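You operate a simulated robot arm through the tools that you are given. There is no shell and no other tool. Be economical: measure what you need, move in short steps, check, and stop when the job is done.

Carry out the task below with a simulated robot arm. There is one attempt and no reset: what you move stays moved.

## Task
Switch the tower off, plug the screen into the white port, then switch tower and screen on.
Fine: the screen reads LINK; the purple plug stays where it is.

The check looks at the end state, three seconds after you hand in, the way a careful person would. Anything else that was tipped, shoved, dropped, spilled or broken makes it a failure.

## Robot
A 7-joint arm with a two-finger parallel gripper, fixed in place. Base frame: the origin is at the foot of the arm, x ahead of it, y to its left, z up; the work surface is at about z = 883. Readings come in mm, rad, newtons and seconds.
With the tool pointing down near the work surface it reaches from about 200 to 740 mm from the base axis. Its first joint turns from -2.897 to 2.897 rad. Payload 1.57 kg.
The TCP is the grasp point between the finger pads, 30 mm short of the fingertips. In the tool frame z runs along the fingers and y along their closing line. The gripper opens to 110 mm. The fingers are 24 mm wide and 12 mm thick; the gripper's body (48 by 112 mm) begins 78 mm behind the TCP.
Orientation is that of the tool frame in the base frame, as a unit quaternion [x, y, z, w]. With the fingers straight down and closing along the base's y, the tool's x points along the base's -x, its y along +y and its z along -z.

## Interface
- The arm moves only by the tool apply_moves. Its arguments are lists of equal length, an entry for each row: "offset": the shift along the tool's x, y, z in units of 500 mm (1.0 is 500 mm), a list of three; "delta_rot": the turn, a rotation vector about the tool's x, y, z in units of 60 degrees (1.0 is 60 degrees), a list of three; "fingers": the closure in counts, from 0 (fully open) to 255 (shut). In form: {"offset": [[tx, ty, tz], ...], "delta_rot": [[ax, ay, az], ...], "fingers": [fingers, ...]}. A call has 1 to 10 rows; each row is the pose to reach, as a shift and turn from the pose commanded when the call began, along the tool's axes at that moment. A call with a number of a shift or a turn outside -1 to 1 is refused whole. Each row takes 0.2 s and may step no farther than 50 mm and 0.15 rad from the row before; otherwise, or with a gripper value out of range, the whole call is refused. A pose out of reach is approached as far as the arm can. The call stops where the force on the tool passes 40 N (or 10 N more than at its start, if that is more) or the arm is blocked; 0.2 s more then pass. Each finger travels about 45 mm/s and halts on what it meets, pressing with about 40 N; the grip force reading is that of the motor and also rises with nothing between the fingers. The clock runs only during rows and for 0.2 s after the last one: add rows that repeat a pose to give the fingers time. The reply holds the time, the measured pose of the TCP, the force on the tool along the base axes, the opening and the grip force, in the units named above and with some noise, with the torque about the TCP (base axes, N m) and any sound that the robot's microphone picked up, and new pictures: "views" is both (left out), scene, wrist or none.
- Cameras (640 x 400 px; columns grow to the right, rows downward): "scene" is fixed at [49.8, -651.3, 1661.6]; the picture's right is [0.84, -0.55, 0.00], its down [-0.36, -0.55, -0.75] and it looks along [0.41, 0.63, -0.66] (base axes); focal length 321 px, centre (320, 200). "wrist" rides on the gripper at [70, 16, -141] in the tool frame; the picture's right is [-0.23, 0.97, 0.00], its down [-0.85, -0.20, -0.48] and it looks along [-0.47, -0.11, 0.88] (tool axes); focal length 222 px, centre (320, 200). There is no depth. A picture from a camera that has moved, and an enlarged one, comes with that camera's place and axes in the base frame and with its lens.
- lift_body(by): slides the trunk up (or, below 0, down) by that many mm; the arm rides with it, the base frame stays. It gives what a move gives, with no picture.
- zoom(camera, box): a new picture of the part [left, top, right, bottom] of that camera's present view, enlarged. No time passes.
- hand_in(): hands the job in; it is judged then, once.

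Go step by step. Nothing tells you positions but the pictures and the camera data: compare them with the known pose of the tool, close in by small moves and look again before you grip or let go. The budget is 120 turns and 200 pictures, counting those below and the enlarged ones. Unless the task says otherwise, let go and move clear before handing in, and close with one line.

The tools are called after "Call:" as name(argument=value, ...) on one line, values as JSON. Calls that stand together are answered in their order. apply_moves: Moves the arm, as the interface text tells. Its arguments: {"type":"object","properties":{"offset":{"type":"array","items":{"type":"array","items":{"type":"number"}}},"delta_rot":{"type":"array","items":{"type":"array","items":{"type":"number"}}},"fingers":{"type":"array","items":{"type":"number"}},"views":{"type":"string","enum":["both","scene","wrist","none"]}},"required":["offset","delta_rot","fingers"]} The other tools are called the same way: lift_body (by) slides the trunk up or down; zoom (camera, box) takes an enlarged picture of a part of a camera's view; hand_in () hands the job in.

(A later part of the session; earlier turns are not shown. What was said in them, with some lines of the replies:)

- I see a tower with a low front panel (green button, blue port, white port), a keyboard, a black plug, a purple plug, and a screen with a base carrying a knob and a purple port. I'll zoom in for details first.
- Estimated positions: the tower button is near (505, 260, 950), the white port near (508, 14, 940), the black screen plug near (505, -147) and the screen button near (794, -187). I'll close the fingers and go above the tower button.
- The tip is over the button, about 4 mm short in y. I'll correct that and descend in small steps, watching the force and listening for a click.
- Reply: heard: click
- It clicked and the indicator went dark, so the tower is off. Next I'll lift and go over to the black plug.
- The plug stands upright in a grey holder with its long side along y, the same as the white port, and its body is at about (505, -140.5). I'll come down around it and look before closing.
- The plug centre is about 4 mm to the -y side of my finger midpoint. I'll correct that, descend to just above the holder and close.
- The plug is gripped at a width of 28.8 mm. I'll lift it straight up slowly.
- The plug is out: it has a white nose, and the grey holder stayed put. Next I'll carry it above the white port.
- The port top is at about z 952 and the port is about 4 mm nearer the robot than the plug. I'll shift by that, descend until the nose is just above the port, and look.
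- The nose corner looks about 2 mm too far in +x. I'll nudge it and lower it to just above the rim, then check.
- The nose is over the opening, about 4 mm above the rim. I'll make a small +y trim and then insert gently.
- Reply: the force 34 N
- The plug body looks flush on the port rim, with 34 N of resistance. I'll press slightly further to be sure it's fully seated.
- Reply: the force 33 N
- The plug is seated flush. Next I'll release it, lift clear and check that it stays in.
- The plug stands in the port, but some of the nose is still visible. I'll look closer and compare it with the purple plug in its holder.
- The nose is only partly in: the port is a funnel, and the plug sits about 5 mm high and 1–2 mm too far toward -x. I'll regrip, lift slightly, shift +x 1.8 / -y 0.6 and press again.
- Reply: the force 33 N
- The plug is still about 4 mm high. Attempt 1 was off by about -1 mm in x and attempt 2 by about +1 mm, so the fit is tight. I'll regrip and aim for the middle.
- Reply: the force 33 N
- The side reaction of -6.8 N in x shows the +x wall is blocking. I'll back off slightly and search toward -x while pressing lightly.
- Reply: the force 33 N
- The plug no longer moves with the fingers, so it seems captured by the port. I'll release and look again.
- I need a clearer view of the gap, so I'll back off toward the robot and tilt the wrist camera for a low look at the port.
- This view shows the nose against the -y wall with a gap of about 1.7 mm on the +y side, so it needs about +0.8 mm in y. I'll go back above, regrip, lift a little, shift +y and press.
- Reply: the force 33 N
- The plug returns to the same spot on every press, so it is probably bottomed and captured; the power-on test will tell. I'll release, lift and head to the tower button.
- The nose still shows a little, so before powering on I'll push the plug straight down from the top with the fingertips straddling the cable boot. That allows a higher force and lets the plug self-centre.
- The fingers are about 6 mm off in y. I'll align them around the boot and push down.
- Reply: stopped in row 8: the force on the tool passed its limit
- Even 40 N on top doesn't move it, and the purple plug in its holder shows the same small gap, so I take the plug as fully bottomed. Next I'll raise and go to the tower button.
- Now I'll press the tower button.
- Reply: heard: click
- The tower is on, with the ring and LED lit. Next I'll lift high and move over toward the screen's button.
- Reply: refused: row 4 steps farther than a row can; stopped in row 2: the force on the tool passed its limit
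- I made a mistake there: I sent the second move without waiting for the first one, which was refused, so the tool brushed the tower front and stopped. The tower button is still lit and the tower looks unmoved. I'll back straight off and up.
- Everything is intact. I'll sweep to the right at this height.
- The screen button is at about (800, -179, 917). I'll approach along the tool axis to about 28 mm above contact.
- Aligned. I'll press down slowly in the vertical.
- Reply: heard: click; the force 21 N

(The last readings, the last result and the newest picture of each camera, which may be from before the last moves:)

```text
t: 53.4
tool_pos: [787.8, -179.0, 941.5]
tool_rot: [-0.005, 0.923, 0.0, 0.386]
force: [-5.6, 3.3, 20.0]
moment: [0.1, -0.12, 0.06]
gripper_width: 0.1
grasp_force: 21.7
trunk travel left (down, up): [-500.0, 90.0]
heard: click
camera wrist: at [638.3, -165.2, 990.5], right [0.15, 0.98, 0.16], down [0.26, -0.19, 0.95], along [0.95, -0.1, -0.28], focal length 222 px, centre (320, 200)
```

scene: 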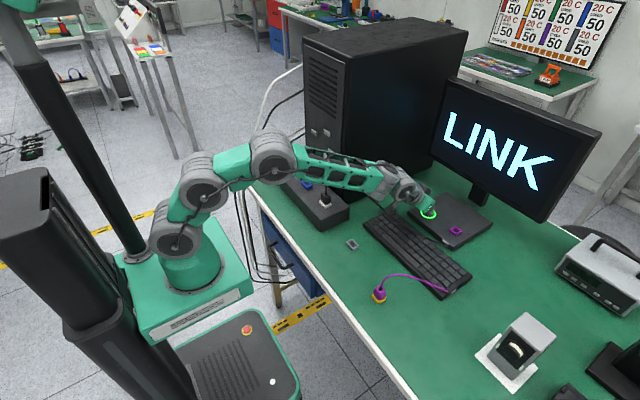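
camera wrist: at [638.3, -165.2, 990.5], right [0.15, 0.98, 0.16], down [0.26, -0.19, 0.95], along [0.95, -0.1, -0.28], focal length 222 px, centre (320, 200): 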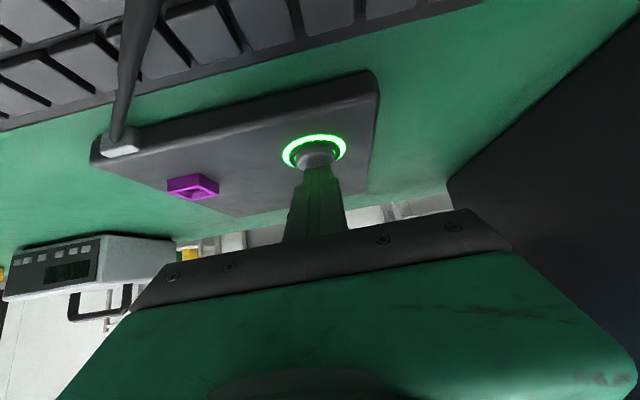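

The screen reads LINK. I'll lift straight up, back away, and check that everything holds.

Call:
apply_moves(offset=[[-0.02, 0, -0.02], [-0.05, 0, -0.05], [-0.05, 0, -0.14], [-0.05, 0, -0.23], [-0.05, 0, -0.32], [-0.05, 0, -0.41], [-0.05, 0, -0.5]], delta_rot=[[0, 0, 0], [0, 0, 0], [0, 0, 0], [0, 0, 0], [0, 0, 0], [0, 0, 0], [0, 0, 0]], fingers=[255, 255, 255, 255, 255, 255, 255])

Call:
zoom(camera="scene", box=[250, 140, 570, 320])

```text
t: 55.0
tool_pos: [626.5, -181.2, 1128.9]
tool_rot: [-0.003, 0.924, 0.001, 0.382]
force: [0.0, 0.3, 0.4]
moment: [0.01, 0.0, 0.0]
gripper_width: 0.2
grasp_force: 20.6
trunk travel left (down, up): [-500.0, 90.0]
camera wrist: at [477.0, -166.3, 1179.3], right [0.15, 0.98, 0.16], down [0.27, -0.2, 0.94], along [0.95, -0.1, -0.29], focal length 222 px, centre (320, 200)
```

scene: 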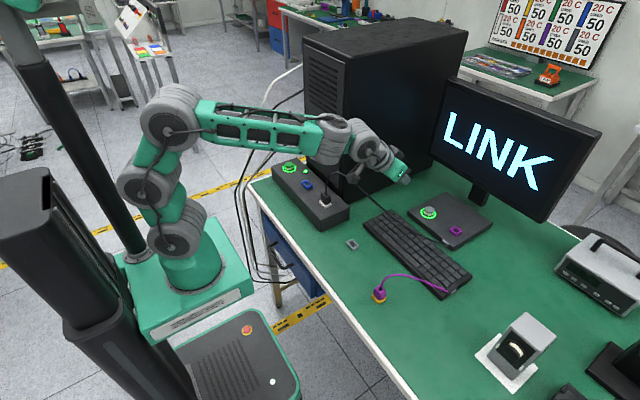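
wrist: 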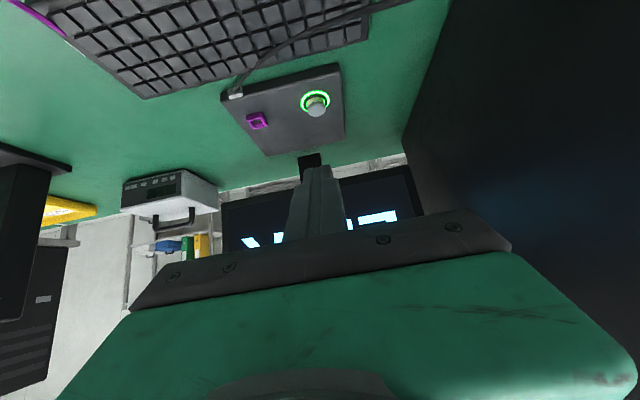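

```text
2.00 times, centred on (410, 230) of scene
camera zoom: at [49.8, -651.3, 1661.6], right [0.84, -0.55, 0.0], down [-0.36, -0.55, -0.75], along [0.41, 0.63, -0.66], focal length 643 px, centre (140, 140)
```

zoom: 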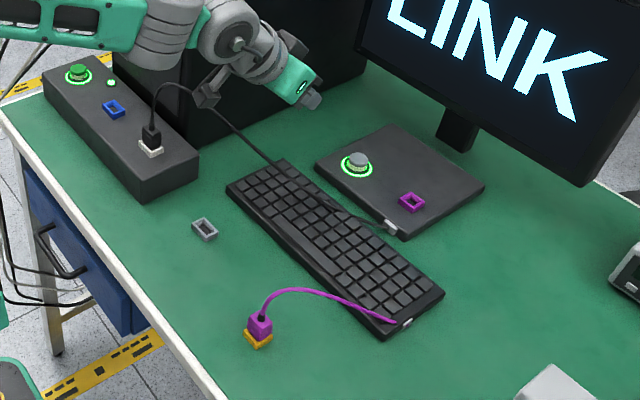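

The screen reads LINK, the tower and screen are both lit, the purple plug is undisturbed, and the arm is clear, so I'm handing in.

Call:
hand_in()

```text
The job is handed in.
```

The screen is plugged into the white port, tower and screen are on, the screen reads LINK, and the purple plug was not moved; the tool once brushed the tower front, with no visible effect.
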